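You operate a simulated robot arm through the tools that you are given. There is no shell and no other tool. Be economical: measure what you need, move in short steps, check, and stop when the job is done.

You run a simulated two-armed robot. Do the job below in one go: nothing can be reset, and whatever is moved stays where it is left.

## Task
Put the green jet from the clear end of the service table on top of the pack there and the black jet on top of the roll there. Put the squeeze bottle that says "Carpet Wash" from the top of the low cabinet on the clear end of the service table and the squeeze bottle that says "Defoamer" on the left half of the service table. Take the fluff from the left half of the service table and put it on the top of the low cabinet. Put two of the filters from the left half of the service table on the roller rack of the grey table. Put the hand pad from the left half of the service table on top of the brown carton there. Do these in any order. Set down upright: jet, squeeze bottle, filter.

It is judged by the outcome, as a careful person would: the job done as asked, and still so three seconds after it is handed in. It fails if anything else is knocked over, pushed out of place, dropped, spilled or broken.

## Robot
Two 6-joint arms with two-finger grippers on one trunk, on a base that drives. Base frame: it is fixed to the floor where the robot stands at the start and does not move with it; the origin is under the middle of the robot, x ahead of it, y to its left, z up; the surface under the hand at the start is at about z = 780. Lengths are in mm, angles in degrees, forces in N, time in s.
The left shoulder is at the start at [70, 176, 1165], the right one opposite. With the tool pointing down near the work surface each hand reaches from about 460 to 780 mm from the robot's upright axis, wherever it stands, measured 20 degrees to its own side. Places, roughly: carton [1000, 1250, 750]; clear end of the service table [700, 0, 800]; filter (6x6x10 cm) [700, 1300, 800]; fluff (5x5x3 cm) [800, 1400, 800]; hand pad (6x12x3 cm) [1000, 1500, 800]; jet [500, 250, 750]; left half of the service table [700, 1100, 800]; pack [750, 250, 750]; roll [750, 250, 750]; roller rack of the grey table [-900, -300, 600]; squeeze bottle [500, -1000, 1000]; top of the low cabinet [800, -1000, 800]. Payload 2.45 kg a hand.
The tool frame of a hand sits at the grasp point between the pads (the TCP): z along the fingers, y along the line on which they close. The tips reach 26 mm beyond it. The gripper opens to 96 mm. The gripper's body begins 69 mm behind the TCP.
Orientation is told as [roll, pitch, yaw] about the base's x, y, z axes, in that order, counted from this pose: with the fingers straight down and closing along the base's y, the tool's x points along the base's -x, its y along +y and its z along -z.

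## Interface
- The arms move only by the tool jog_arm. It takes "left_motion", "right_motion" or both (then of equal length, played together; a hand with none holds still); each is a list of rows, each a list of 7 numbers: the closure in counts, from 0 (fully open) to 255 (shut), then the shift along the base's x, y, z in units of 50 mm (1.0 is 50 mm), then the turn, a rotation vector about the base's x, y, z in units of 5 degrees (1.0 is 5 degrees). In form: [[grip, tx, ty, tz, wx, wy, wz], ...]. A call has 1 to 10 rows; each row shifts and turns the commanded pose from where the row before left it. A call with a number of a shift or a turn outside -1 to 1 is refused whole. Each row takes 0.2 s and may step no farther than 50 mm and 8.6 degrees from the row before; otherwise, or with a gripper value out of range, the whole call is refused. Where a pose cannot be reached the arm comes as near as it can. A force on the tool above 40 N (or 10 N above the force at the start of the call, whichever is more), or a blocked arm, ends the call early, and 0.2 s more pass. Each finger halts on what it meets, pressing with about 44 N; the grip force reading is that of the motor and also rises with nothing between the fingers. The clock runs only during rows and for 0.2 s after the last one: add rows that do not move to give the fingers time. The reply holds the time, the measured pose of the TCP, the force on the tool along the base axes, the opening and the grip force, in the units named above and with some noise, with the torque about the TCP (base axes, N m) and any sound that the robot's microphone picked up, and new pictures: "pictures" is both (left out), scene, wrist or none (wrist: the cameras of the hands that moved).
- Cameras (640 x 400 px; columns grow to the right, rows downward): "scene" is now at [73.1, -53.6, 1444.8]; the picture's right is [-0.89, -0.45, 0.00], its down [-0.41, 0.82, -0.40] and it looks along [0.18, -0.36, -0.92] (base axes); focal length 214 px, centre (320, 200). "left" rides on the left gripper at [82, -3, -98] in its tool frame; the picture's right is [0.04, 1.00, 0.00], its down [-0.73, 0.03, -0.68] and it looks along [-0.68, 0.03, 0.73] (tool axes); focal length 256 px, centre (320, 200). "right" rides on the right gripper at [82, 3, -98] in its tool frame; the picture's right is [-0.04, 1.00, 0.00], its down [-0.73, -0.03, -0.68] and it looks along [-0.68, -0.03, 0.73] (tool axes); focal length 256 px, centre (320, 200). There is no depth. A picture from a camera that has moved, and an enlarged one, comes with that camera's place and axes in the base frame and with its lens.
- raise_lower(by): slides the trunk up (or, below 0, down) by that many mm; the arms and the scene camera ride with it, the base frame stays. It gives what a move gives, with no picture.
- roll_base(legs): drives the robot by 1 to 6 legs, each [ahead, left, turn to the left] in mm, mm and degrees, along the robot's own axes; the way and the turn of a leg run together, so that a leg with both is an arc; at most 1500 mm and 180 degrees a leg. The arms and the cameras ride along, it lands a little off, and it stops where it bumps. It gives what a move gives, and a new picture of the scene camera.
- pan_tilt(pan, tilt): turns the head with the scene camera to pan (to the left, within 86 degrees either way) and tilt (down, from -29 to 69), counted from straight ahead of the robot. It gives what a move gives, and a new picture of the scene camera.
- zoom(camera, box): a new picture of the part [left, top, right, bottom] of that camera's present view, enlarged. No time passes.
- close_job(): hands the job in; it is judged then, once.

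Go step by step. Nothing tells you exact positions but the pictures and the camera data: compare them with the known pose of the tool, close in by small moves and look again before you grip or let go. The budget is 483 turns and 360 pictures, counting those below and the enlarged ones. Unless the task says otherwise, let go and move clear before handing in, and close with one line.

The tools are called after "Request:" as name(argument=value, ...) on one line, values as JSON. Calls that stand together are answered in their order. jog_arm: Moves the arms, as the interface text tells. Its arguments: {"type":"object","properties":{"left_motion":{"type":"array","items":{"type":"array","items":{"type":"number"}}},"right_motion":{"type":"array","items":{"type":"array","items":{"type":"number"}}},"pictures":{"type":"string","enum":["both","scene","wrist","none"]}},"required":[]} The other tools are called the same way: raise_lower (by) slides the trunk up or down; roll_base (legs) drives the base; pan_tilt (pan, tilt) turns the head that bears the scene camera; zoom (camera, box) takes an enlarged picture of a part of a camera's view; close_job () hands the job in.

At the start:

```text
clock: 0.0
left_position: [626.5, 150.5, 1164.2]
left_tool_rot: [-0.1, 0.0, -0.1]
left_wrist_force: [0.1, -0.2, 0.0]
left_ft_torque: [0.03, 0.05, -0.02]
left_finger_gap: 96.1
left_grasp_force: 0.1
right_position: [530.8, -318.1, 1158.3]
right_tool_rot: [0.0, -0.1, -0.1]
right_wrist_force: [0.1, 0.3, -0.1]
right_ft_torque: [-0.01, -0.01, 0.0]
right_finger_gap: 95.9
right_grasp_force: 0.2
trunk travel left (down, up): [-650.0, 190.0]
robot x, y, heading: [0.3, 2.4, -0.1]
head pan, tilt: [-63.1, 66.4]
```

scene: 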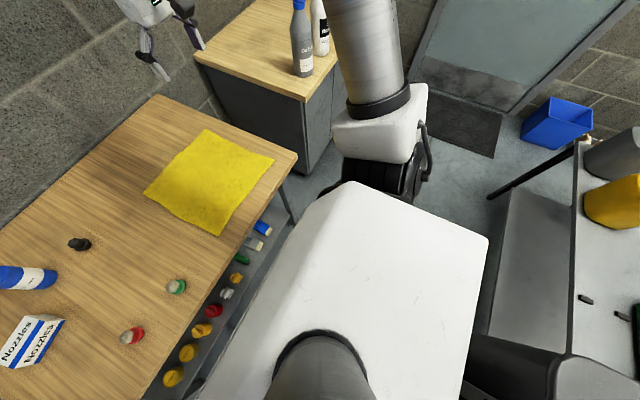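
right: 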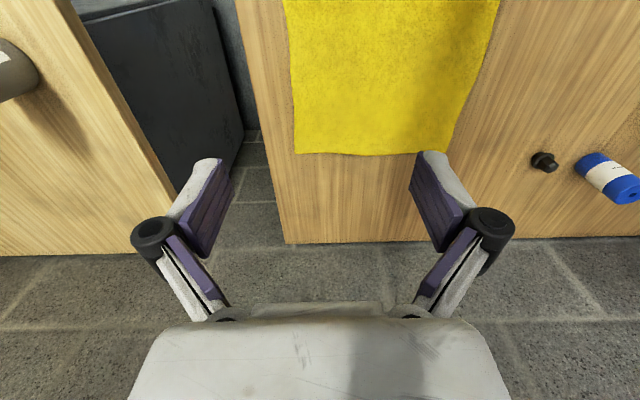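
left: 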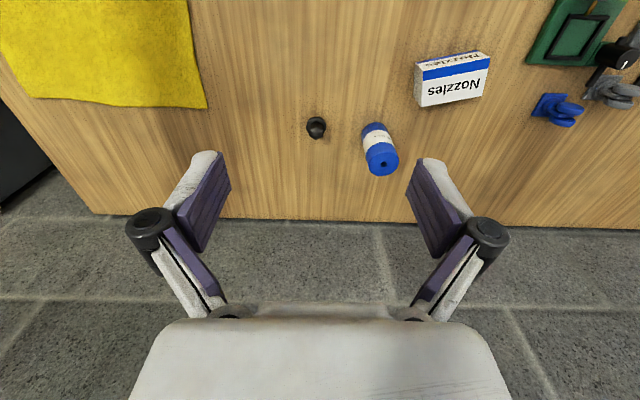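

I see the service table's clear end with a yellow cloth, a pack ("Nozzles"), a blue roll, and jets. I'll look around with the head first.

Request:
pan_tilt(pan=0, tilt=45)

Request:
pan_tilt(pan=60, tilt=35)

Request:
pan_tilt(pan=-55, tilt=35)

```text
clock: 1.3
left_position: [625.9, 150.9, 1163.5]
left_tool_rot: [0.0, 0.0, 0.0]
left_wrist_force: [0.1, 0.7, -1.1]
left_ft_torque: [0.01, 0.02, 0.0]
left_finger_gap: 96.0
left_grasp_force: 0.1
right_position: [531.0, -317.1, 1158.9]
right_tool_rot: [0.0, 0.0, 0.0]
right_wrist_force: [-1.0, 0.2, -0.1]
right_ft_torque: [-0.01, -0.01, 0.01]
right_finger_gap: 96.0
right_grasp_force: 0.1
trunk travel left (down, up): [-650.0, 190.0]
robot x, y, heading: [-1.9, -0.1, -0.2]
head pan, tilt: [0.0, 45.0]
camera scene: at [127.8, -1.1, 1471.3], right [0.0, -1.0, 0.0], down [-0.71, 0.0, -0.71], along [0.71, 0.0, -0.71], focal length 214 px, centre (320, 200)
```

scene: 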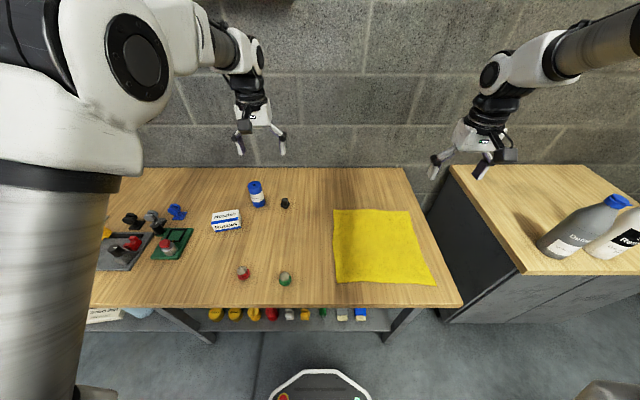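

```text
clock: 2.6
left_position: [626.3, 152.0, 1163.6]
left_tool_rot: [0.0, 0.0, 0.0]
left_wrist_force: [-0.3, -0.1, 1.0]
left_ft_torque: [0.01, -0.01, 0.02]
left_finger_gap: 95.8
left_grasp_force: 0.0
right_position: [530.8, -317.4, 1158.8]
right_tool_rot: [0.0, 0.0, 0.1]
right_wrist_force: [-0.7, -0.1, -1.1]
right_ft_torque: [-0.01, -0.03, -0.02]
right_finger_gap: 96.1
right_grasp_force: 0.0
trunk travel left (down, up): [-650.0, 190.0]
robot x, y, heading: [-2.2, -0.6, 0.1]
head pan, tilt: [60.0, 35.0]
camera scene: at [90.6, 75.3, 1486.1], right [0.87, -0.5, 0.0], down [-0.29, -0.5, -0.82], along [0.41, 0.71, -0.57], focal length 214 px, centre (320, 200)
```

scene: 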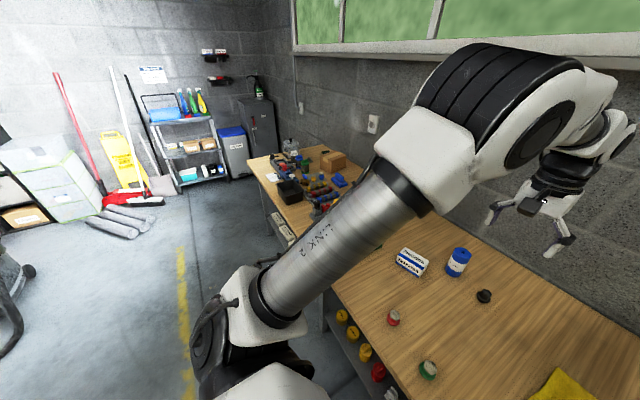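

```text
clock: 4.6
left_position: [626.6, 152.3, 1163.0]
left_tool_rot: [0.0, 0.0, 0.0]
left_wrist_force: [0.2, 0.2, 0.8]
left_ft_torque: [0.0, -0.01, 0.01]
left_finger_gap: 95.9
left_grasp_force: 0.0
right_position: [530.1, -318.3, 1156.9]
right_tool_rot: [0.0, 0.0, -0.1]
right_wrist_force: [-0.2, -0.5, -0.3]
right_ft_torque: [0.02, 0.0, 0.02]
right_finger_gap: 95.8
right_grasp_force: 0.0
trunk travel left (down, up): [-650.0, 190.0]
robot x, y, heading: [-1.8, -1.5, 0.2]
head pan, tilt: [-55.0, 35.0]
camera scene: at [97.0, -73.1, 1486.1], right [-0.82, -0.57, 0.0], down [-0.33, 0.47, -0.82], along [0.47, -0.67, -0.57], focal length 214 px, centre (320, 200)
```

scene: 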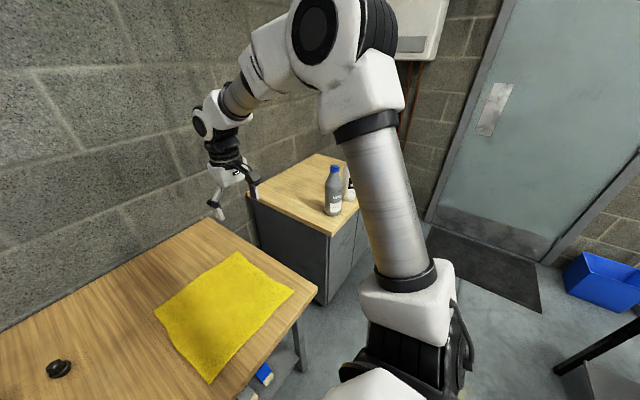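

Black jet is near [785,153], green jet near [440,114], the pack near [668,370], roll near [800,273]. I'll look at these closer.

Request:
pan_tilt(pan=10, tilt=45)

Request:
zoom(camera="scene", box=[240, 150, 400, 250])

Request:
zoom(camera="scene", box=[120, 150, 280, 300])

Request:
zoom(camera="left", box=[280, 40, 500, 190])

```text
clock: 5.9
left_position: [626.5, 152.3, 1162.6]
left_tool_rot: [0.0, -0.1, -0.1]
left_wrist_force: [-0.1, -0.2, -0.1]
left_ft_torque: [0.02, 0.01, -0.02]
left_finger_gap: 95.9
left_grasp_force: 0.0
right_position: [530.5, -318.1, 1158.3]
right_tool_rot: [0.0, 0.0, 0.0]
right_wrist_force: [0.4, 0.1, -0.2]
right_ft_torque: [-0.02, 0.02, 0.03]
right_finger_gap: 96.1
right_grasp_force: 0.1
trunk travel left (down, up): [-650.0, 190.0]
robot x, y, heading: [-0.2, 2.1, -0.1]
head pan, tilt: [10.0, 45.0]
camera scene: at [126.6, 13.1, 1471.3], right [0.17, -0.98, 0.0], down [-0.7, -0.12, -0.71], along [0.7, 0.12, -0.71], focal length 214 px, centre (320, 200)
```

scene: 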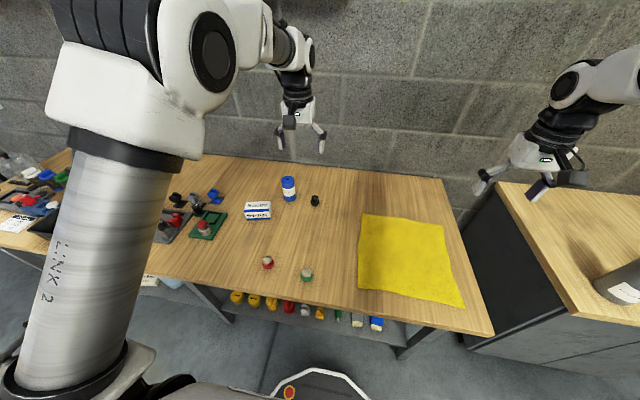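

```text
4.00 times, centred on (320, 200) of scene
camera zoom: at [126.6, 13.1, 1471.3], right [0.17, -0.98, 0.0], down [-0.7, -0.12, -0.71], along [0.7, 0.12, -0.71], focal length 858 px, centre (320, 200)
```

zoom: 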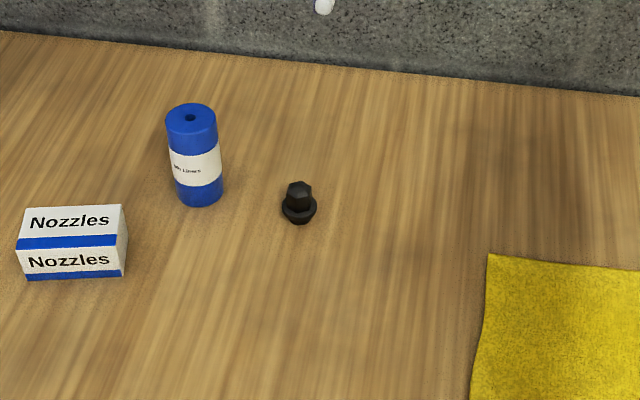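

```text
2.67 times, centred on (200, 225) of scene
camera zoom: at [126.6, 13.1, 1471.3], right [0.17, -0.98, 0.0], down [-0.7, -0.12, -0.71], along [0.7, 0.12, -0.71], focal length 572 px, centre (640, 133)
```

zoom: 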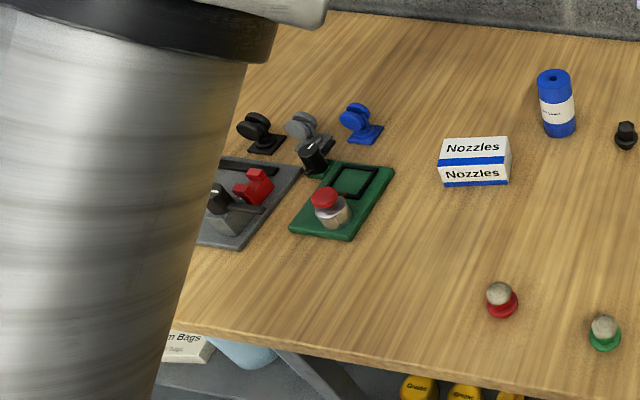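

```text
2.67 times, centred on (390, 115) of left
camera zoom: at [544.0, 148.5, 1262.4], right [-0.04, 1.0, 0.0], down [0.73, 0.03, 0.68], along [0.68, 0.03, -0.73], focal length 683 px, centre (133, 427)
```

zoom: 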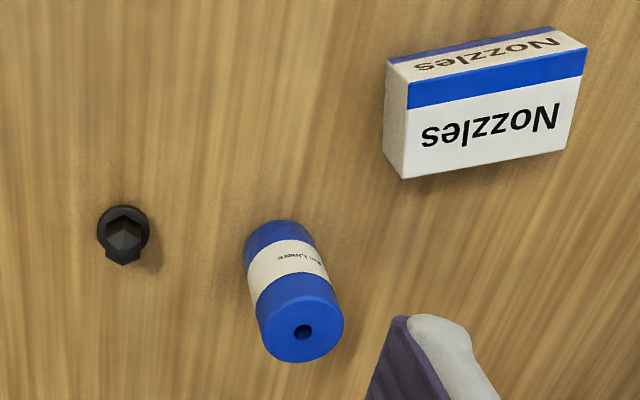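

The roll stands upright with its top at about z=882, centred near [805,276]. I'll drive a bit closer to the table, then bring the left hand over the black jet.

Request:
roll_base(legs=[[70, 0, 0]])

```text
clock: 6.9
left_position: [693.5, 152.8, 1164.6]
left_tool_rot: [0.1, 0.0, 0.0]
left_wrist_force: [-0.1, -0.4, 0.1]
left_ft_torque: [-0.03, 0.01, 0.04]
left_finger_gap: 96.2
left_grasp_force: 0.1
right_position: [598.5, -317.7, 1159.6]
right_tool_rot: [0.0, -0.1, 0.0]
right_wrist_force: [0.2, -0.4, -0.3]
right_ft_torque: [-0.06, -0.02, -0.04]
right_finger_gap: 96.1
right_grasp_force: 0.1
trunk travel left (down, up): [-650.0, 190.0]
robot x, y, heading: [70.3, -0.9, 0.2]
head pan, tilt: [10.0, 45.0]
camera scene: at [192.9, 13.2, 1471.7], right [0.17, -0.98, 0.0], down [-0.7, -0.12, -0.71], along [0.7, 0.12, -0.71], focal length 214 px, centre (320, 200)
```

scene: 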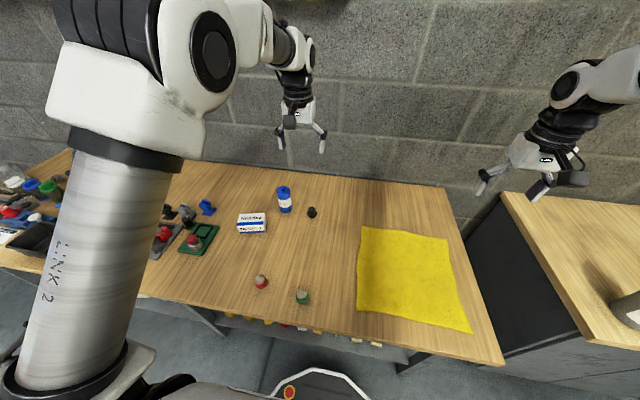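

Request:
jog_arm(left_motion=[[0, 0.3, 0, -0.88, 0, 0, 0], [0, 0.3, 0, -0.88, 0, 0, 0], [0, 0.3, 0, -0.88, 0, 0, 0], [0, 0.3, 0, -0.88, 0, 0, 0], [0, 0.3, 0, -0.88, 0, 0, 0], [0, 0.3, 0, -0.88, 0, 0, 0]], pictures="both")

```text
clock: 8.3
left_position: [786.0, 152.8, 898.1]
left_tool_rot: [0.0, 0.2, 0.0]
left_wrist_force: [0.3, 0.4, 0.1]
left_ft_torque: [-0.03, 0.04, -0.02]
left_finger_gap: 95.7
left_grasp_force: 0.1
right_position: [601.9, -317.9, 1157.5]
right_tool_rot: [0.1, 0.1, 0.0]
right_wrist_force: [-0.2, 0.4, -0.3]
right_ft_torque: [-0.03, 0.02, 0.01]
right_finger_gap: 96.0
right_grasp_force: 0.1
trunk travel left (down, up): [-650.0, 190.0]
robot x, y, heading: [69.7, -0.1, 0.1]
head pan, tilt: [10.0, 45.0]
camera scene: at [197.8, 13.7, 1471.2], right [0.17, -0.98, 0.0], down [-0.7, -0.12, -0.71], along [0.69, 0.12, -0.71], focal length 214 px, centre (320, 200)
camera left: at [704.2, 148.4, 997.6], right [-0.04, 1.0, 0.0], down [0.73, 0.03, 0.68], along [0.68, 0.03, -0.74], focal length 256 px, centre (320, 200)
```

scene: 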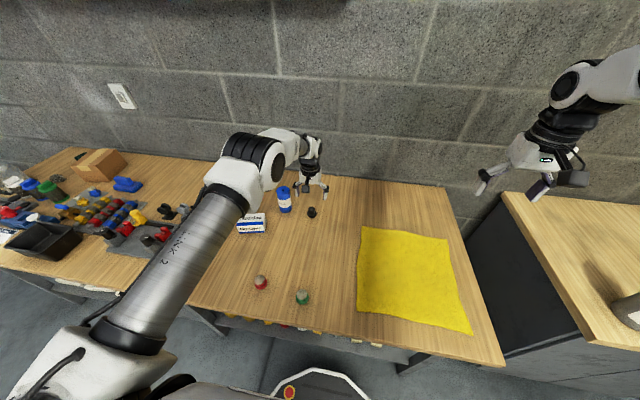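
left: 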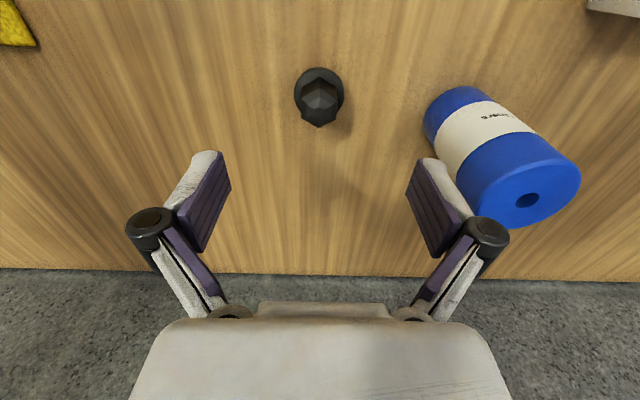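

Request:
zoom(camera="left", box=[270, 50, 370, 150])

Request:
zoom(camera="scene", box=[290, 180, 340, 220])

```text
4.00 times, centred on (320, 100) of left
camera zoom: at [704.2, 148.4, 997.6], right [-0.04, 1.0, 0.0], down [0.73, 0.03, 0.68], along [0.68, 0.03, -0.74], focal length 1024 px, centre (320, 600)
```

zoom: 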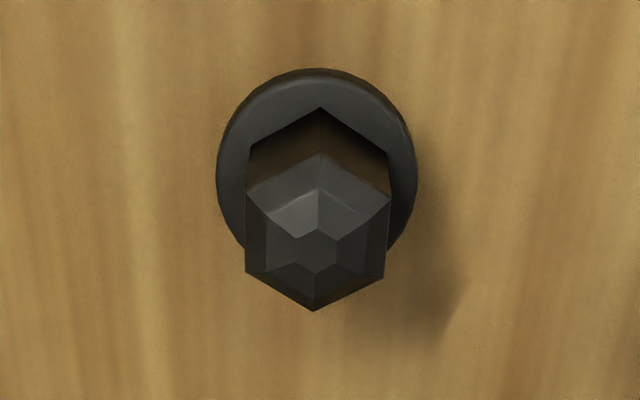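

```text
10.00 times, centred on (315, 200) of scene
camera zoom: at [197.8, 13.7, 1471.2], right [0.17, -0.98, 0.0], down [-0.7, -0.12, -0.71], along [0.69, 0.12, -0.71], focal length 2145 px, centre (370, 200)
```

zoom: 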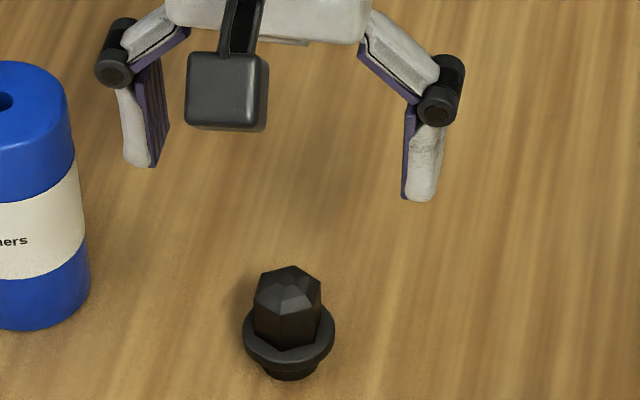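

The black jet's hex flats face ±y, so I can grip its hex at about TCP z=826. I'll descend and close.

Request:
jog_arm(left_motion=[[0, -0.08, 0, -0.72, 0, 0, 0], [0, 0, 0, -0.72, 0, 0, 0], [0, 0, 0, 0, 0, 0, 0], [150, 0, 0, 0, 0, 0, 0], [200, 0, 0, 0, 0, 0, 0], [200, 0, 0, 0, 0, 0, 0]], pictures="wrist")

```text
clock: 9.7
left_position: [780.4, 151.0, 830.3]
left_tool_rot: [-0.1, -0.2, 0.1]
left_wrist_force: [1.2, -0.3, 3.3]
left_ft_torque: [0.04, -0.05, 0.02]
left_finger_gap: 27.6
left_grasp_force: 43.7
right_position: [599.9, -317.2, 1158.2]
right_tool_rot: [0.0, 0.1, 0.0]
right_wrist_force: [-0.5, 0.1, -0.7]
right_ft_torque: [0.02, 0.02, 0.0]
right_finger_gap: 96.1
right_grasp_force: 0.0
trunk travel left (down, up): [-650.0, 190.0]
robot x, y, heading: [68.0, -0.4, -0.1]
head pan, tilt: [10.0, 45.0]
camera left: at [697.8, 147.8, 927.4], right [-0.04, 1.0, 0.0], down [0.73, 0.03, 0.68], along [0.68, 0.03, -0.73], focal length 256 px, centre (320, 200)
```

left: 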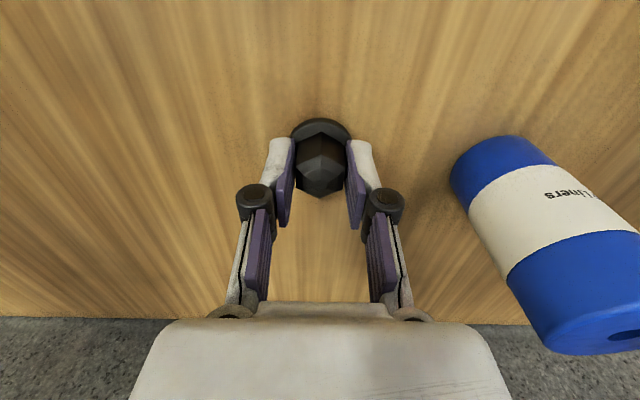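

Request:
jog_arm(left_motion=[[200, 0, 0, 0.85, 0, 0, 0], [200, 0, 0, 0.85, 0, 0, 0], [200, 0, 0, 0.85, 0, 0, 0], [200, 0, 0, 0.6, 0, 0, 0]], pictures="wrist")

Request:
zoom(camera="scene", box=[260, 140, 360, 220])

```text
clock: 10.7
left_position: [779.4, 151.8, 985.2]
left_tool_rot: [0.0, -0.1, 0.0]
left_wrist_force: [0.4, 0.3, 0.1]
left_ft_torque: [-0.01, -0.03, 0.0]
left_finger_gap: 27.5
left_grasp_force: 44.4
right_position: [599.9, -317.8, 1157.9]
right_tool_rot: [0.0, 0.1, 0.0]
right_wrist_force: [0.2, 0.2, 0.3]
right_ft_torque: [0.03, -0.03, -0.03]
right_finger_gap: 96.1
right_grasp_force: 0.0
trunk travel left (down, up): [-650.0, 190.0]
robot x, y, heading: [66.7, 2.4, -0.1]
head pan, tilt: [10.0, 45.0]
camera left: at [697.1, 148.1, 1084.3], right [-0.04, 1.0, 0.0], down [0.73, 0.03, 0.68], along [0.68, 0.03, -0.73], focal length 256 px, centre (320, 200)
```

left: 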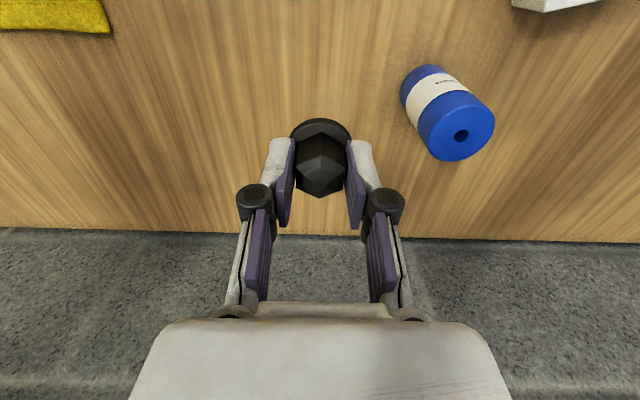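

```text
5.00 times, centred on (310, 180) of scene
camera zoom: at [194.6, 12.9, 1471.4], right [0.17, -0.98, 0.0], down [-0.7, -0.12, -0.71], along [0.7, 0.12, -0.71], focal length 1072 px, centre (370, 300)
```

zoom: 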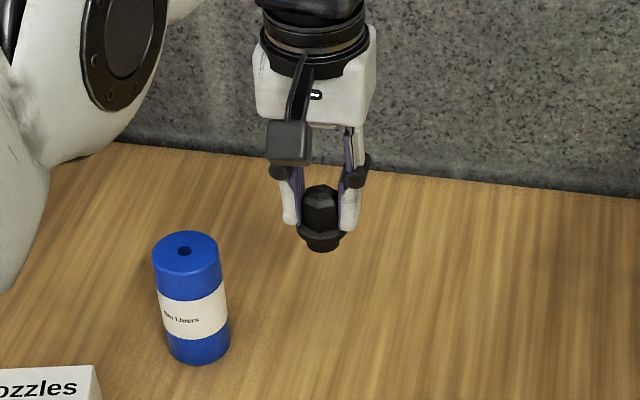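

Request:
jog_arm(left_motion=[[200, 0.16, 0.83, 0, 0, 0, 0], [200, 0.16, 0.83, 0, 0, 0, 0], [200, 0.16, 0.82, 0, 0, 0, 0], [200, 0, 0, -0.8, 0, 0, 0], [200, 0, 0, 0, 0, 0, 0]], pictures="wrist")

Request:
zoom(camera="scene", box=[240, 140, 340, 220])

```text
clock: 11.9
left_position: [803.8, 275.9, 944.1]
left_tool_rot: [-0.1, 0.1, 0.0]
left_wrist_force: [-0.6, 0.2, -0.6]
left_ft_torque: [0.03, 0.0, 0.02]
left_finger_gap: 27.4
left_grasp_force: 43.7
right_position: [600.5, -317.9, 1158.2]
right_tool_rot: [-0.1, 0.1, -0.1]
right_wrist_force: [-1.0, 0.5, -0.5]
right_ft_torque: [-0.02, -0.04, 0.0]
right_finger_gap: 95.7
right_grasp_force: 0.2
trunk travel left (down, up): [-650.0, 190.0]
robot x, y, heading: [66.4, 1.2, -0.0]
head pan, tilt: [10.0, 45.0]
camera left: at [721.7, 273.1, 1044.2], right [-0.04, 1.0, 0.0], down [0.73, 0.03, 0.68], along [0.68, 0.03, -0.73], focal length 256 px, centre (320, 200)
```

left: 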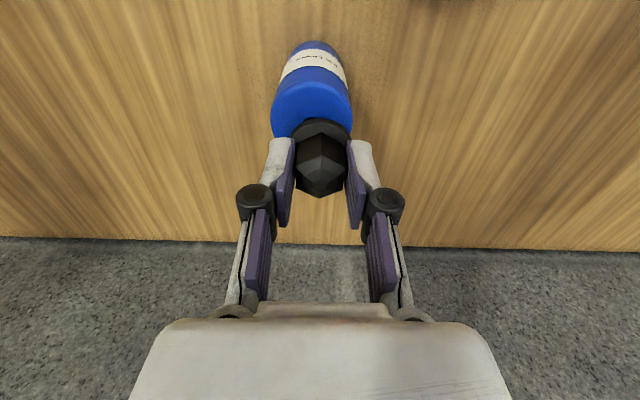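

```text
5.00 times, centred on (290, 180) of scene
camera zoom: at [194.8, 13.0, 1471.4], right [0.17, -0.98, 0.0], down [-0.7, -0.12, -0.71], along [0.7, 0.12, -0.71], focal length 1072 px, centre (470, 300)
```

zoom: 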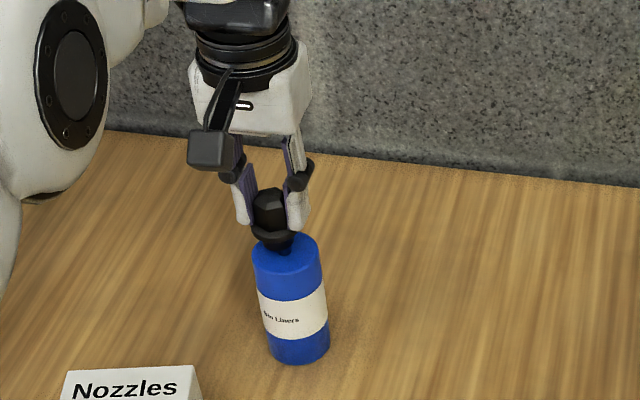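

The jet sits ~5 mm too far left; I'll correct and lower to contact.

Request:
jog_arm(left_motion=[[200, 0, -0.1, 0, 0, 0, 0], [200, 0, 0, -0.16, 0, 0, 0], [200, 0, 0, 0, 0, 0, 0]], pictures="wrist")

Request:
zoom(camera="scene", box=[265, 170, 315, 210])

```text
clock: 12.7
left_position: [805.6, 271.1, 939.5]
left_tool_rot: [0.0, -0.1, 0.0]
left_wrist_force: [0.3, -0.1, 6.3]
left_ft_torque: [0.06, -0.03, -0.01]
left_finger_gap: 27.7
left_grasp_force: 44.5
right_position: [599.4, -317.9, 1157.7]
right_tool_rot: [0.0, 0.0, 0.0]
right_wrist_force: [0.3, 0.5, -0.2]
right_ft_torque: [0.03, 0.01, -0.01]
right_finger_gap: 96.1
right_grasp_force: 0.0
trunk travel left (down, up): [-650.0, 190.0]
robot x, y, heading: [69.8, -2.2, -0.2]
head pan, tilt: [10.0, 45.0]
camera left: at [722.1, 267.6, 1037.2], right [-0.04, 1.0, 0.0], down [0.73, 0.03, 0.68], along [0.68, 0.03, -0.73], focal length 256 px, centre (320, 200)
```

left: 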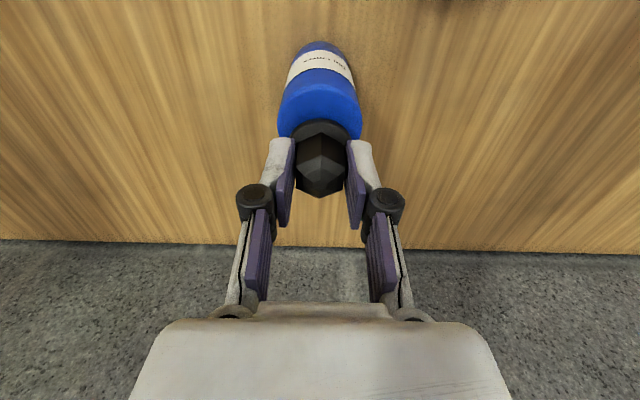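

```text
10.00 times, centred on (290, 190) of scene
camera zoom: at [194.7, 12.7, 1471.5], right [0.17, -0.98, 0.0], down [-0.7, -0.12, -0.71], along [0.7, 0.12, -0.71], focal length 2145 px, centre (620, 300)
```

zoom: 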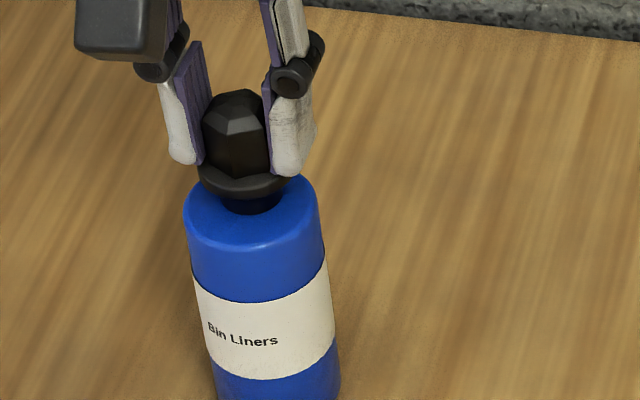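

Contact is made and the jet is centred on the roll within a few mm. Releasing and lifting.

Request:
jog_arm(left_motion=[[200, 0, 0, 0.04, 0, 0, 0], [100, 0, 0, 0, 0, 0, 0], [40, 0, 0, 0, 0, 0, 0], [0, 0, 0, 0.6, 0, 0, 0], [0, 0, 0, 1, 0, 0, 0], [0, -0.6, 0, 0.6, 0, 0, 0]], pictures="wrist")

Request:
zoom(camera="scene", box=[230, 150, 330, 230])

```text
clock: 14.1
left_position: [774.2, 271.7, 1050.0]
left_tool_rot: [-0.1, 0.0, -0.1]
left_wrist_force: [-0.9, -0.8, -0.3]
left_ft_torque: [0.02, -0.04, 0.01]
left_finger_gap: 96.1
left_grasp_force: 0.1
right_position: [595.8, -318.9, 1159.1]
right_tool_rot: [0.2, -0.1, 0.0]
right_wrist_force: [-0.4, 0.1, 0.6]
right_ft_torque: [-0.03, -0.03, -0.01]
right_finger_gap: 96.1
right_grasp_force: 0.1
trunk travel left (down, up): [-650.0, 190.0]
robot x, y, heading: [70.6, 0.7, 0.1]
head pan, tilt: [10.0, 45.0]
camera left: at [690.6, 267.8, 1148.7], right [-0.04, 1.0, 0.0], down [0.73, 0.03, 0.68], along [0.68, 0.03, -0.73], focal length 256 px, centre (320, 200)
```

left: 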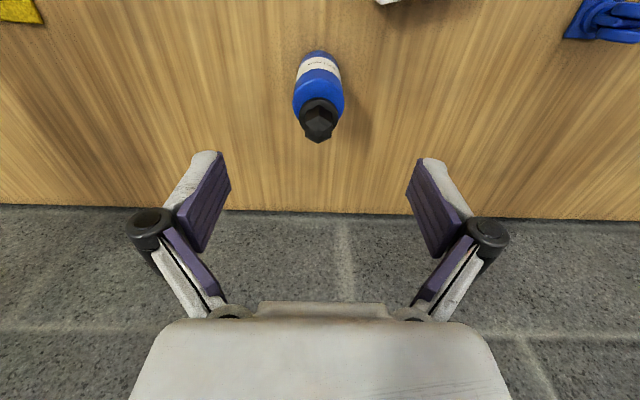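

```text
5.00 times, centred on (280, 190) of scene
camera zoom: at [192.2, 12.6, 1471.6], right [0.17, -0.98, 0.0], down [-0.69, -0.12, -0.71], along [0.7, 0.12, -0.71], focal length 1072 px, centre (520, 250)
```

zoom: 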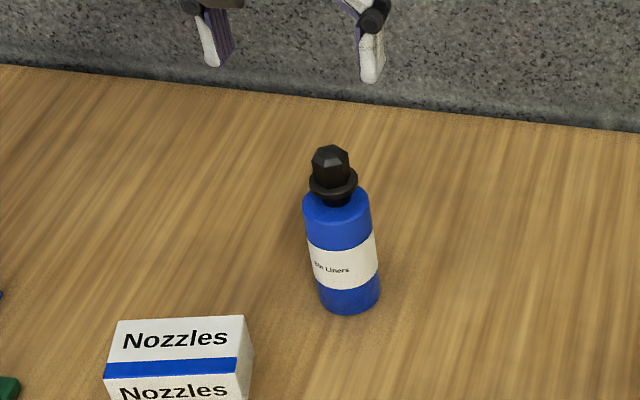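

Black jet done. Now I back off and shift left to reach the green jet and pack.

Request:
roll_base(legs=[[-100, 80, 0]])

Request:
zoom(camera="scene", box=[220, 180, 380, 300])

```text
clock: 15.4
left_position: [676.1, 351.1, 1049.2]
left_tool_rot: [0.0, 0.1, 0.0]
left_wrist_force: [-0.8, -0.8, 0.6]
left_ft_torque: [-0.01, -0.01, -0.02]
left_finger_gap: 96.0
left_grasp_force: 0.0
right_position: [500.1, -239.0, 1157.7]
right_tool_rot: [0.1, 0.1, -0.1]
right_wrist_force: [-0.8, -0.6, -0.2]
right_ft_torque: [-0.02, -0.02, -0.01]
right_finger_gap: 95.9
right_grasp_force: 0.1
trunk travel left (down, up): [-650.0, 190.0]
robot x, y, heading: [-30.9, 80.1, -0.1]
head pan, tilt: [10.0, 45.0]
camera scene: at [96.6, 91.9, 1471.2], right [0.17, -0.98, 0.0], down [-0.7, -0.12, -0.71], along [0.7, 0.12, -0.71], focal length 214 px, centre (320, 200)
```

scene: 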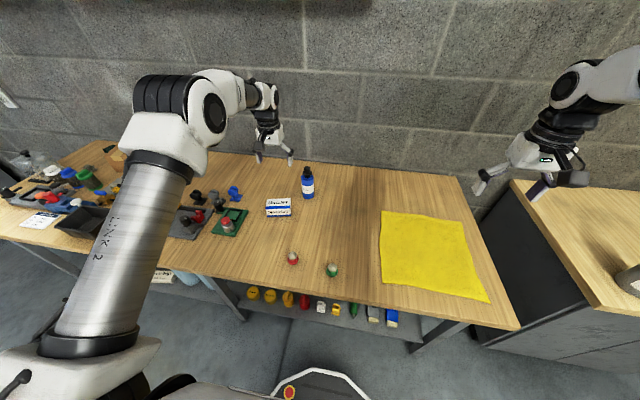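

```text
3.33 times, centred on (300, 240) of scene
camera zoom: at [96.6, 91.9, 1471.2], right [0.17, -0.98, 0.0], down [-0.7, -0.12, -0.71], along [0.7, 0.12, -0.71], focal length 715 px, centre (387, 67)
```

zoom: 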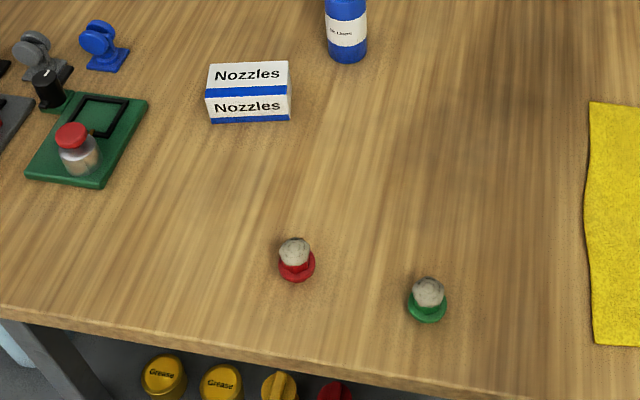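

Request:
jog_arm(left_motion=[[0, -0.59, -0.5975, -0.37, 0, 0, 0], [0, -0.59, -0.5975, -0.37, 0, 0, 0], [0, -0.59, -0.5975, -0.37, 0, 0, 0], [0, -0.59, -0.5975, -0.37, 0, 0, 0], [0, -0.59, -0.5975, -0.37, 0, 0, 0], [0, -0.59, -0.5975, -0.37, 0, 0, 0], [0, -0.59, -0.5975, -0.37, 0, 0, 0], [0, -0.59, -0.5975, -0.37, 0, 0, 0]], pictures="wrist")

Request:
zoom(camera="left", box=[240, 30, 400, 150])

Request:
zoom(camera="scene", box=[290, 220, 370, 290])

```text
clock: 17.2
left_position: [492.5, 202.6, 898.4]
left_tool_rot: [-1.7, 0.0, 2.0]
left_wrist_force: [-0.1, -0.3, -0.7]
left_ft_torque: [0.0, -0.05, 0.03]
left_finger_gap: 95.8
left_grasp_force: 0.0
left hand out of reach, approached as far as the arm can: row 6, 7, 8
right_position: [500.1, -238.7, 1158.1]
right_tool_rot: [0.1, 0.0, -0.1]
right_wrist_force: [-0.2, 0.2, 0.1]
right_ft_torque: [-0.02, -0.02, 0.01]
right_finger_gap: 95.9
right_grasp_force: 0.0
trunk travel left (down, up): [-650.0, 190.0]
robot x, y, heading: [-29.5, 80.2, -0.1]
head pan, tilt: [10.0, 45.0]
camera left: at [410.4, 200.3, 997.5], right [-0.07, 1.0, -0.03], down [0.73, 0.07, 0.68], along [0.68, 0.03, -0.74], focal length 256 px, centre (320, 200)
```

left: 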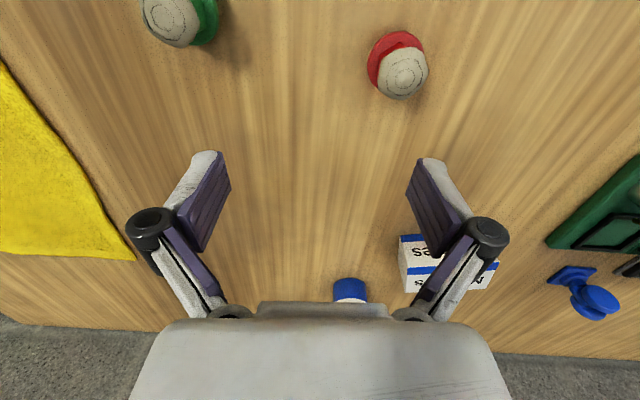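

```text
3.33 times, centred on (320, 90) of left
camera zoom: at [410.4, 200.3, 997.5], right [-0.07, 1.0, -0.03], down [0.73, 0.07, 0.68], along [0.68, 0.03, -0.74], focal length 853 px, centre (320, 567)
```

zoom: 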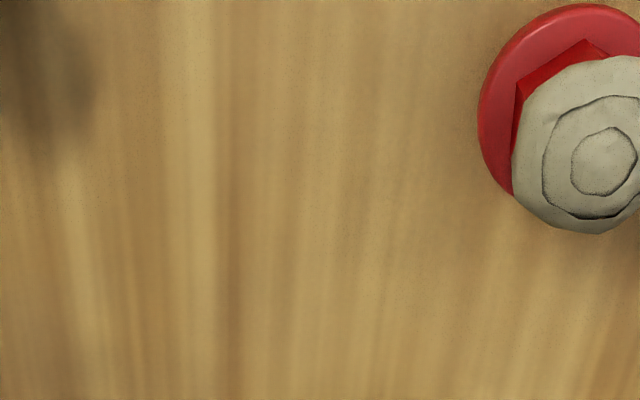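

```text
5.71 times, centred on (330, 255) of scene
camera zoom: at [95.9, 91.9, 1471.3], right [0.17, -0.98, 0.0], down [-0.7, -0.12, -0.71], along [0.7, 0.12, -0.71], focal length 1226 px, centre (263, -114)
```

zoom: 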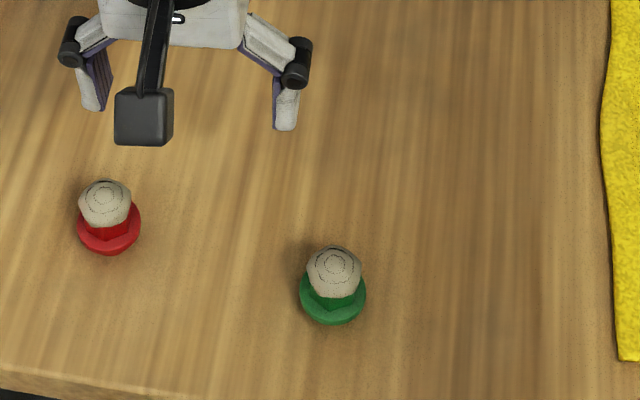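

The green jet is too close for the arm; I'll back the base up, then grasp.

Request:
roll_base(legs=[[-100, -60, 0]])

Request:
jog_arm(left_motion=[[0, 0, 0, 0, 0, 0, 0]], pictures="wrist")

```text
clock: 18.4
left_position: [389.3, 144.7, 895.9]
left_tool_rot: [-1.7, 0.5, 1.8]
left_wrist_force: [0.0, -0.6, 0.6]
left_ft_torque: [-0.01, 0.03, -0.02]
left_finger_gap: 96.2
left_grasp_force: 0.2
right_position: [400.6, -298.1, 1158.0]
right_tool_rot: [0.0, 0.1, 0.0]
right_wrist_force: [-0.2, 0.6, -0.4]
right_ft_torque: [-0.02, 0.01, 0.01]
right_finger_gap: 96.1
right_grasp_force: 0.1
trunk travel left (down, up): [-650.0, 190.0]
robot x, y, heading: [-131.0, 20.6, -0.1]
head pan, tilt: [10.0, 45.0]
camera scene: at [-4.0, 33.2, 1471.2], right [0.17, -0.98, 0.0], down [-0.7, -0.12, -0.71], along [0.7, 0.12, -0.71], focal length 214 px, centre (320, 200)
```

scene: 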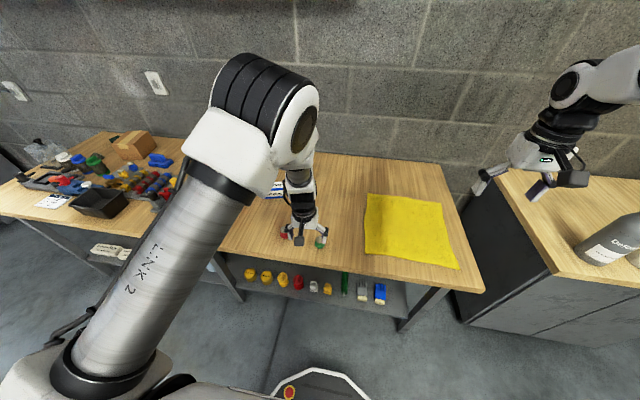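

```text
clock: 18.8
left_position: [392.1, 145.7, 894.5]
left_tool_rot: [-1.8, 0.5, 2.0]
left_wrist_force: [0.1, 0.7, -0.8]
left_ft_torque: [0.0, -0.02, 0.01]
left_finger_gap: 96.1
left_grasp_force: 0.1
right_position: [402.7, -297.3, 1156.6]
right_tool_rot: [0.0, 0.2, 0.0]
right_wrist_force: [1.0, -0.1, -0.6]
right_ft_torque: [-0.01, 0.01, -0.01]
right_finger_gap: 95.8
right_grasp_force: 0.1
trunk travel left (down, up): [-650.0, 190.0]
robot x, y, heading: [-128.2, 22.2, 0.2]
head pan, tilt: [10.0, 45.0]
camera left: at [310.3, 142.3, 994.8], right [-0.08, 1.0, -0.03], down [0.74, 0.08, 0.67], along [0.67, 0.03, -0.74], focal length 256 px, centre (320, 200)
```

left: 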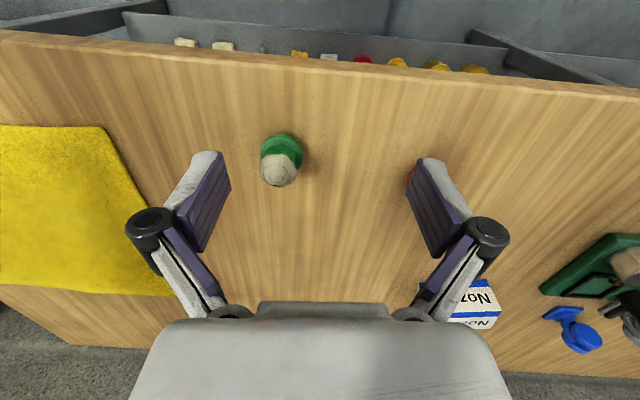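

Request:
jog_arm(left_motion=[[0, 0.5, -0.34, 0.0, 0.18, -0.05, -0.2], [0, 0.48, -0.34, 0.1, 0.18, -0.05, -0.2], [0, 0, 0, 0, 0, 0, 0]], pictures="wrist")

Request:
zoom(camera="left", box=[270, 50, 370, 150])

Request:
zoom(camera="scene", box=[290, 210, 350, 260])

```text
clock: 19.6
left_position: [441.3, 116.0, 904.2]
left_tool_rot: [-0.6, -0.1, 0.9]
left_wrist_force: [-0.4, -0.6, -0.2]
left_ft_torque: [0.03, -0.03, 0.02]
left_finger_gap: 96.1
left_grasp_force: 0.1
right_position: [399.7, -298.5, 1158.1]
right_tool_rot: [0.0, -0.1, 0.0]
right_wrist_force: [1.1, -0.2, 0.6]
right_ft_torque: [0.0, -0.05, -0.02]
right_finger_gap: 96.2
right_grasp_force: 0.1
trunk travel left (down, up): [-650.0, 190.0]
robot x, y, heading: [-131.0, 18.5, -0.0]
head pan, tilt: [10.0, 45.0]
camera left: at [358.7, 112.2, 1001.8], right [-0.06, 1.0, -0.01], down [0.73, 0.05, 0.68], along [0.68, 0.03, -0.73], focal length 256 px, centre (320, 200)
```

left: 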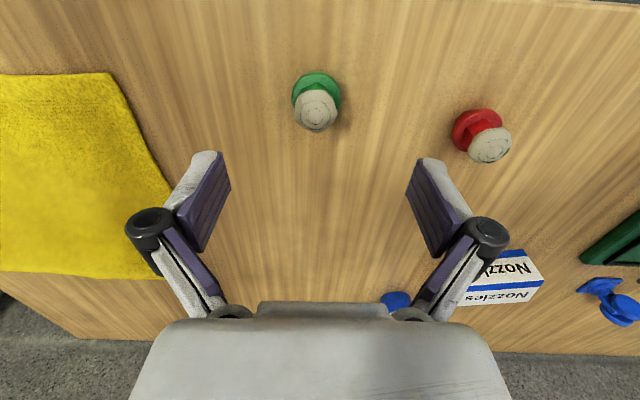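

```text
4.00 times, centred on (320, 100) of left
camera zoom: at [358.7, 112.2, 1001.8], right [-0.06, 1.0, -0.01], down [0.73, 0.05, 0.68], along [0.68, 0.03, -0.73], focal length 1024 px, centre (320, 600)
```

zoom: 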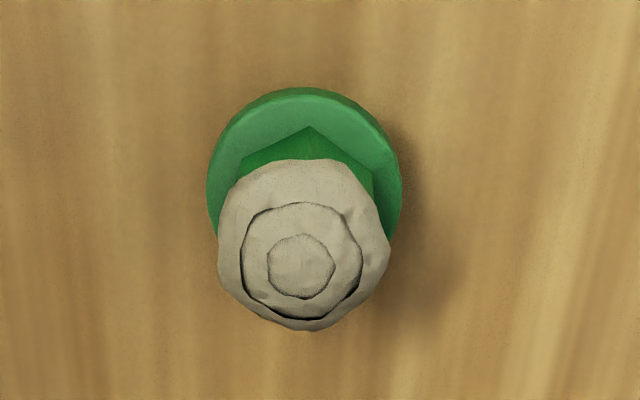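

```text
8.00 times, centred on (320, 235) of scene
camera zoom: at [-5.6, 33.2, 1471.4], right [0.17, -0.98, 0.0], down [-0.7, -0.12, -0.71], along [0.7, 0.12, -0.71], focal length 1716 px, centre (320, -80)
```

zoom: 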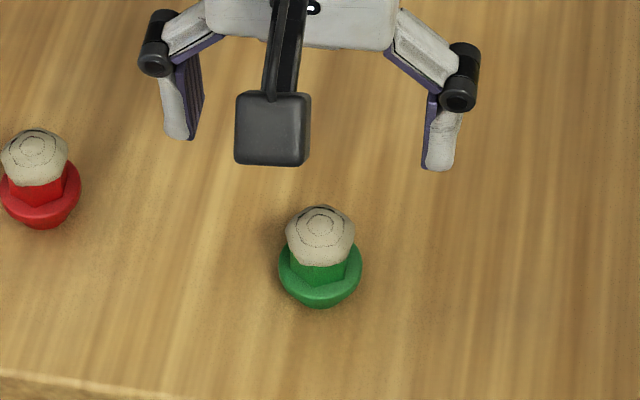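

Request:
jog_arm(left_motion=[[0, -0.02, -0.1, -0.7, 0.12, 0, -0.18], [0, 0, 0, -0.78, 0, 0, 0], [0, 0, 0, 0, 0, 0, 0], [120, 0, 0, 0, 0, 0, 0], [200, 0, 0, 0, 0, 0, 0], [200, 0, 0, 0, 0, 0, 0]], pictures="wrist")

Request:
zoom(camera="scene", box=[290, 210, 350, 260])

```text
clock: 21.0
left_position: [438.5, 105.1, 826.0]
left_tool_rot: [0.9, -0.3, -1.1]
left_wrist_force: [-0.3, -0.7, 2.3]
left_ft_torque: [-0.03, 0.01, -0.01]
left_finger_gap: 27.5
left_grasp_force: 44.2
right_position: [400.2, -299.5, 1157.7]
right_tool_rot: [0.1, -0.1, -0.1]
right_wrist_force: [0.8, -0.1, 0.5]
right_ft_torque: [-0.04, 0.0, -0.03]
right_finger_gap: 96.0
right_grasp_force: 0.1
trunk travel left (down, up): [-650.0, 190.0]
robot x, y, heading: [-131.0, 18.7, 0.1]
head pan, tilt: [10.0, 45.0]
camera left: at [355.7, 101.7, 925.5], right [-0.02, 1.0, 0.01], down [0.73, 0.01, 0.68], along [0.68, 0.02, -0.73], focal length 256 px, centre (320, 200)
```

left: 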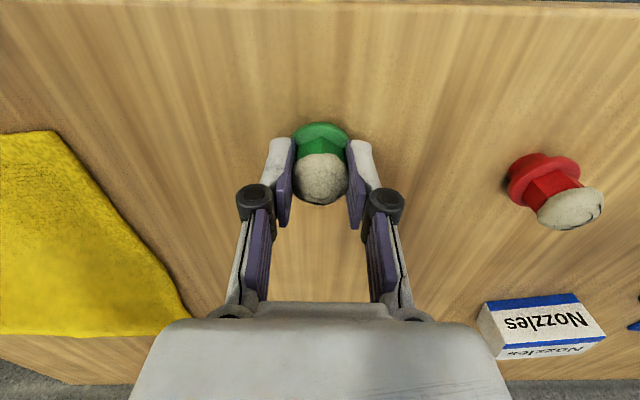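

```text
8.00 times, centred on (320, 235) of scene
camera zoom: at [-4.7, 32.8, 1471.3], right [0.17, -0.98, 0.0], down [-0.7, -0.12, -0.71], along [0.7, 0.12, -0.71], focal length 1716 px, centre (320, -80)
```

zoom: 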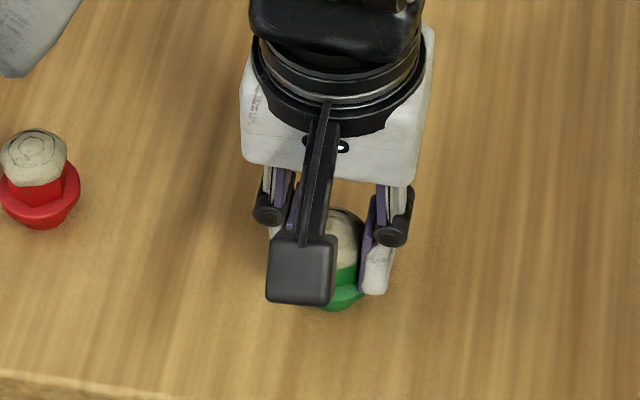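

Request:
jog_arm(left_motion=[[200, 0, 0, 0.9, 0, 0, 0], [200, 0, 0, 0.9, 0, 0, 0], [200, 0, 0, 0.9, 0, 0, 0], [200, 0, 0, 0.5, 0, 0, 0], [200, 0, 0, 0, 0, 0, 0]], pictures="wrist")

Request:
roll_base(legs=[[100, 130, 0]])

```text
clock: 22.2
left_position: [415.6, 119.9, 921.0]
left_tool_rot: [-1.0, 8.1, 0.5]
left_wrist_force: [0.2, -1.2, -0.6]
left_ft_torque: [0.01, 0.02, -0.03]
left_finger_gap: 27.4
left_grasp_force: 44.0
left hand out of reach, approached as far as the arm can: row 2
right_position: [399.8, -297.7, 1157.4]
right_tool_rot: [0.0, 0.0, 0.0]
right_wrist_force: [0.9, 0.0, 0.3]
right_ft_torque: [-0.02, 0.01, 0.01]
right_finger_gap: 96.0
right_grasp_force: 0.0
trunk travel left (down, up): [-650.0, 190.0]
robot x, y, heading: [-132.2, 19.4, 0.1]
head pan, tilt: [10.0, 45.0]
stopped in row 5 (left hand): the arm was blocked; the commanded pose is now the measured one
camera left: at [347.5, 116.7, 1031.2], right [-0.05, 1.0, -0.01], down [0.82, 0.05, 0.57], along [0.57, 0.02, -0.82], focal length 256 px, centre (320, 200)
```

left: 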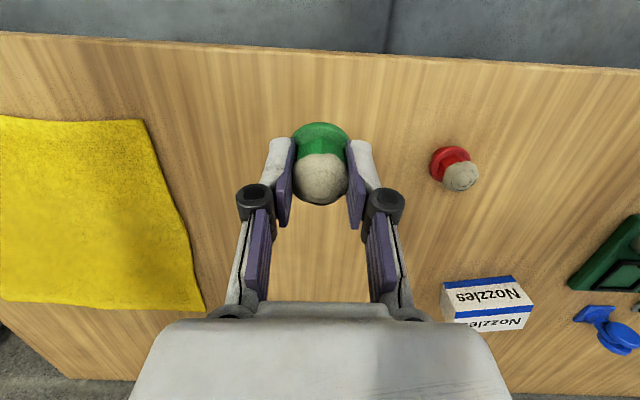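

```text
clock: 23.6
left_position: [516.1, 248.9, 923.4]
left_tool_rot: [-0.8, 8.1, 0.4]
left_wrist_force: [-0.6, 1.2, 0.1]
left_ft_torque: [-0.03, 0.02, 0.01]
left_finger_gap: 27.2
left_grasp_force: 43.7
right_position: [498.0, -168.0, 1157.4]
right_tool_rot: [0.0, 0.0, 0.0]
right_wrist_force: [-0.7, 0.7, 0.9]
right_ft_torque: [0.01, -0.01, 0.01]
right_finger_gap: 95.8
right_grasp_force: 0.1
trunk travel left (down, up): [-650.0, 190.0]
robot x, y, heading: [-27.0, 148.2, -0.0]
head pan, tilt: [10.0, 45.0]
camera scene: at [94.7, 162.7, 1471.4], right [0.17, -0.98, 0.0], down [-0.7, -0.12, -0.71], along [0.7, 0.12, -0.71], focal length 214 px, centre (320, 200)
```

scene: 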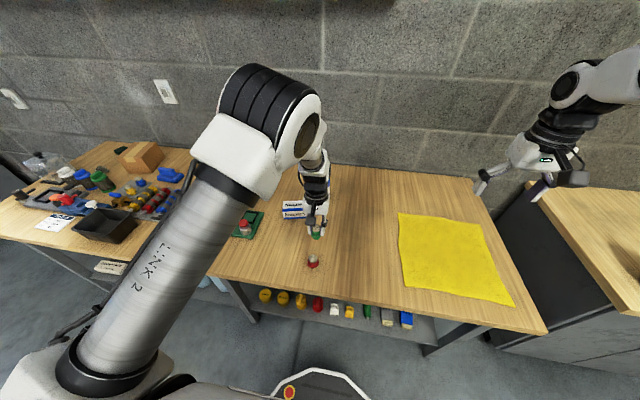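

Request:
jog_arm(left_motion=[[200, 0.6, 0.45, 0.2, 0.04, -0.4, 0], [200, 0.6, 0.45, 0.2, 0.04, -0.4, 0], [200, 0.6, 0.45, 0, 0.04, -0.4, 0], [200, 0.6, 0.45, 0, 0.04, -0.4, 0], [200, 0, 0, 0, 0, 0, 0]], pictures="wrist")

Request:
zoom(camera="scene", box=[250, 160, 370, 260])

```text
clock: 24.8
left_position: [636.2, 338.6, 942.8]
left_tool_rot: [0.0, 0.0, 0.5]
left_wrist_force: [0.0, -0.5, -0.7]
left_ft_torque: [-0.01, -0.02, 0.02]
left_finger_gap: 27.2
left_grasp_force: 44.0
right_position: [499.4, -169.5, 1158.4]
right_tool_rot: [0.0, 0.0, 0.1]
right_wrist_force: [-0.3, 0.1, -0.7]
right_ft_torque: [-0.02, -0.01, -0.01]
right_finger_gap: 95.7
right_grasp_force: 0.0
trunk travel left (down, up): [-650.0, 190.0]
robot x, y, heading: [-32.1, 150.0, 0.1]
head pan, tilt: [10.0, 45.0]
camera left: at [553.4, 335.3, 1041.3], right [-0.05, 1.0, 0.0], down [0.73, 0.04, 0.68], along [0.68, 0.03, -0.73], focal length 256 px, centre (320, 200)
```

left: 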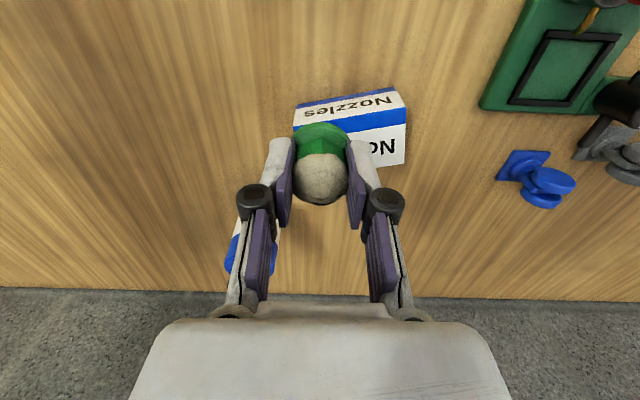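

```text
4.00 times, centred on (310, 210) of scene
camera zoom: at [94.9, 163.0, 1471.4], right [0.17, -0.98, 0.0], down [-0.7, -0.12, -0.71], along [0.7, 0.12, -0.71], focal length 858 px, centre (360, 160)
```

zoom: 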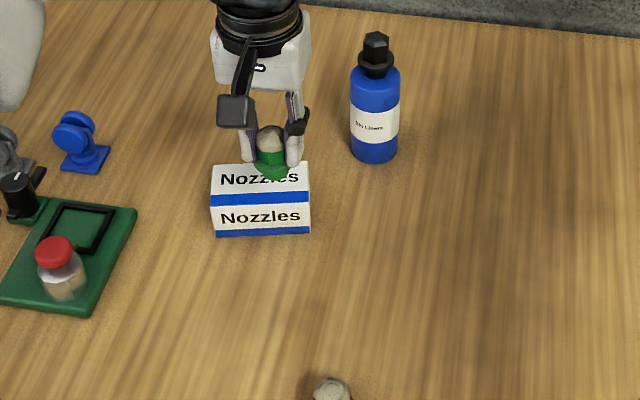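

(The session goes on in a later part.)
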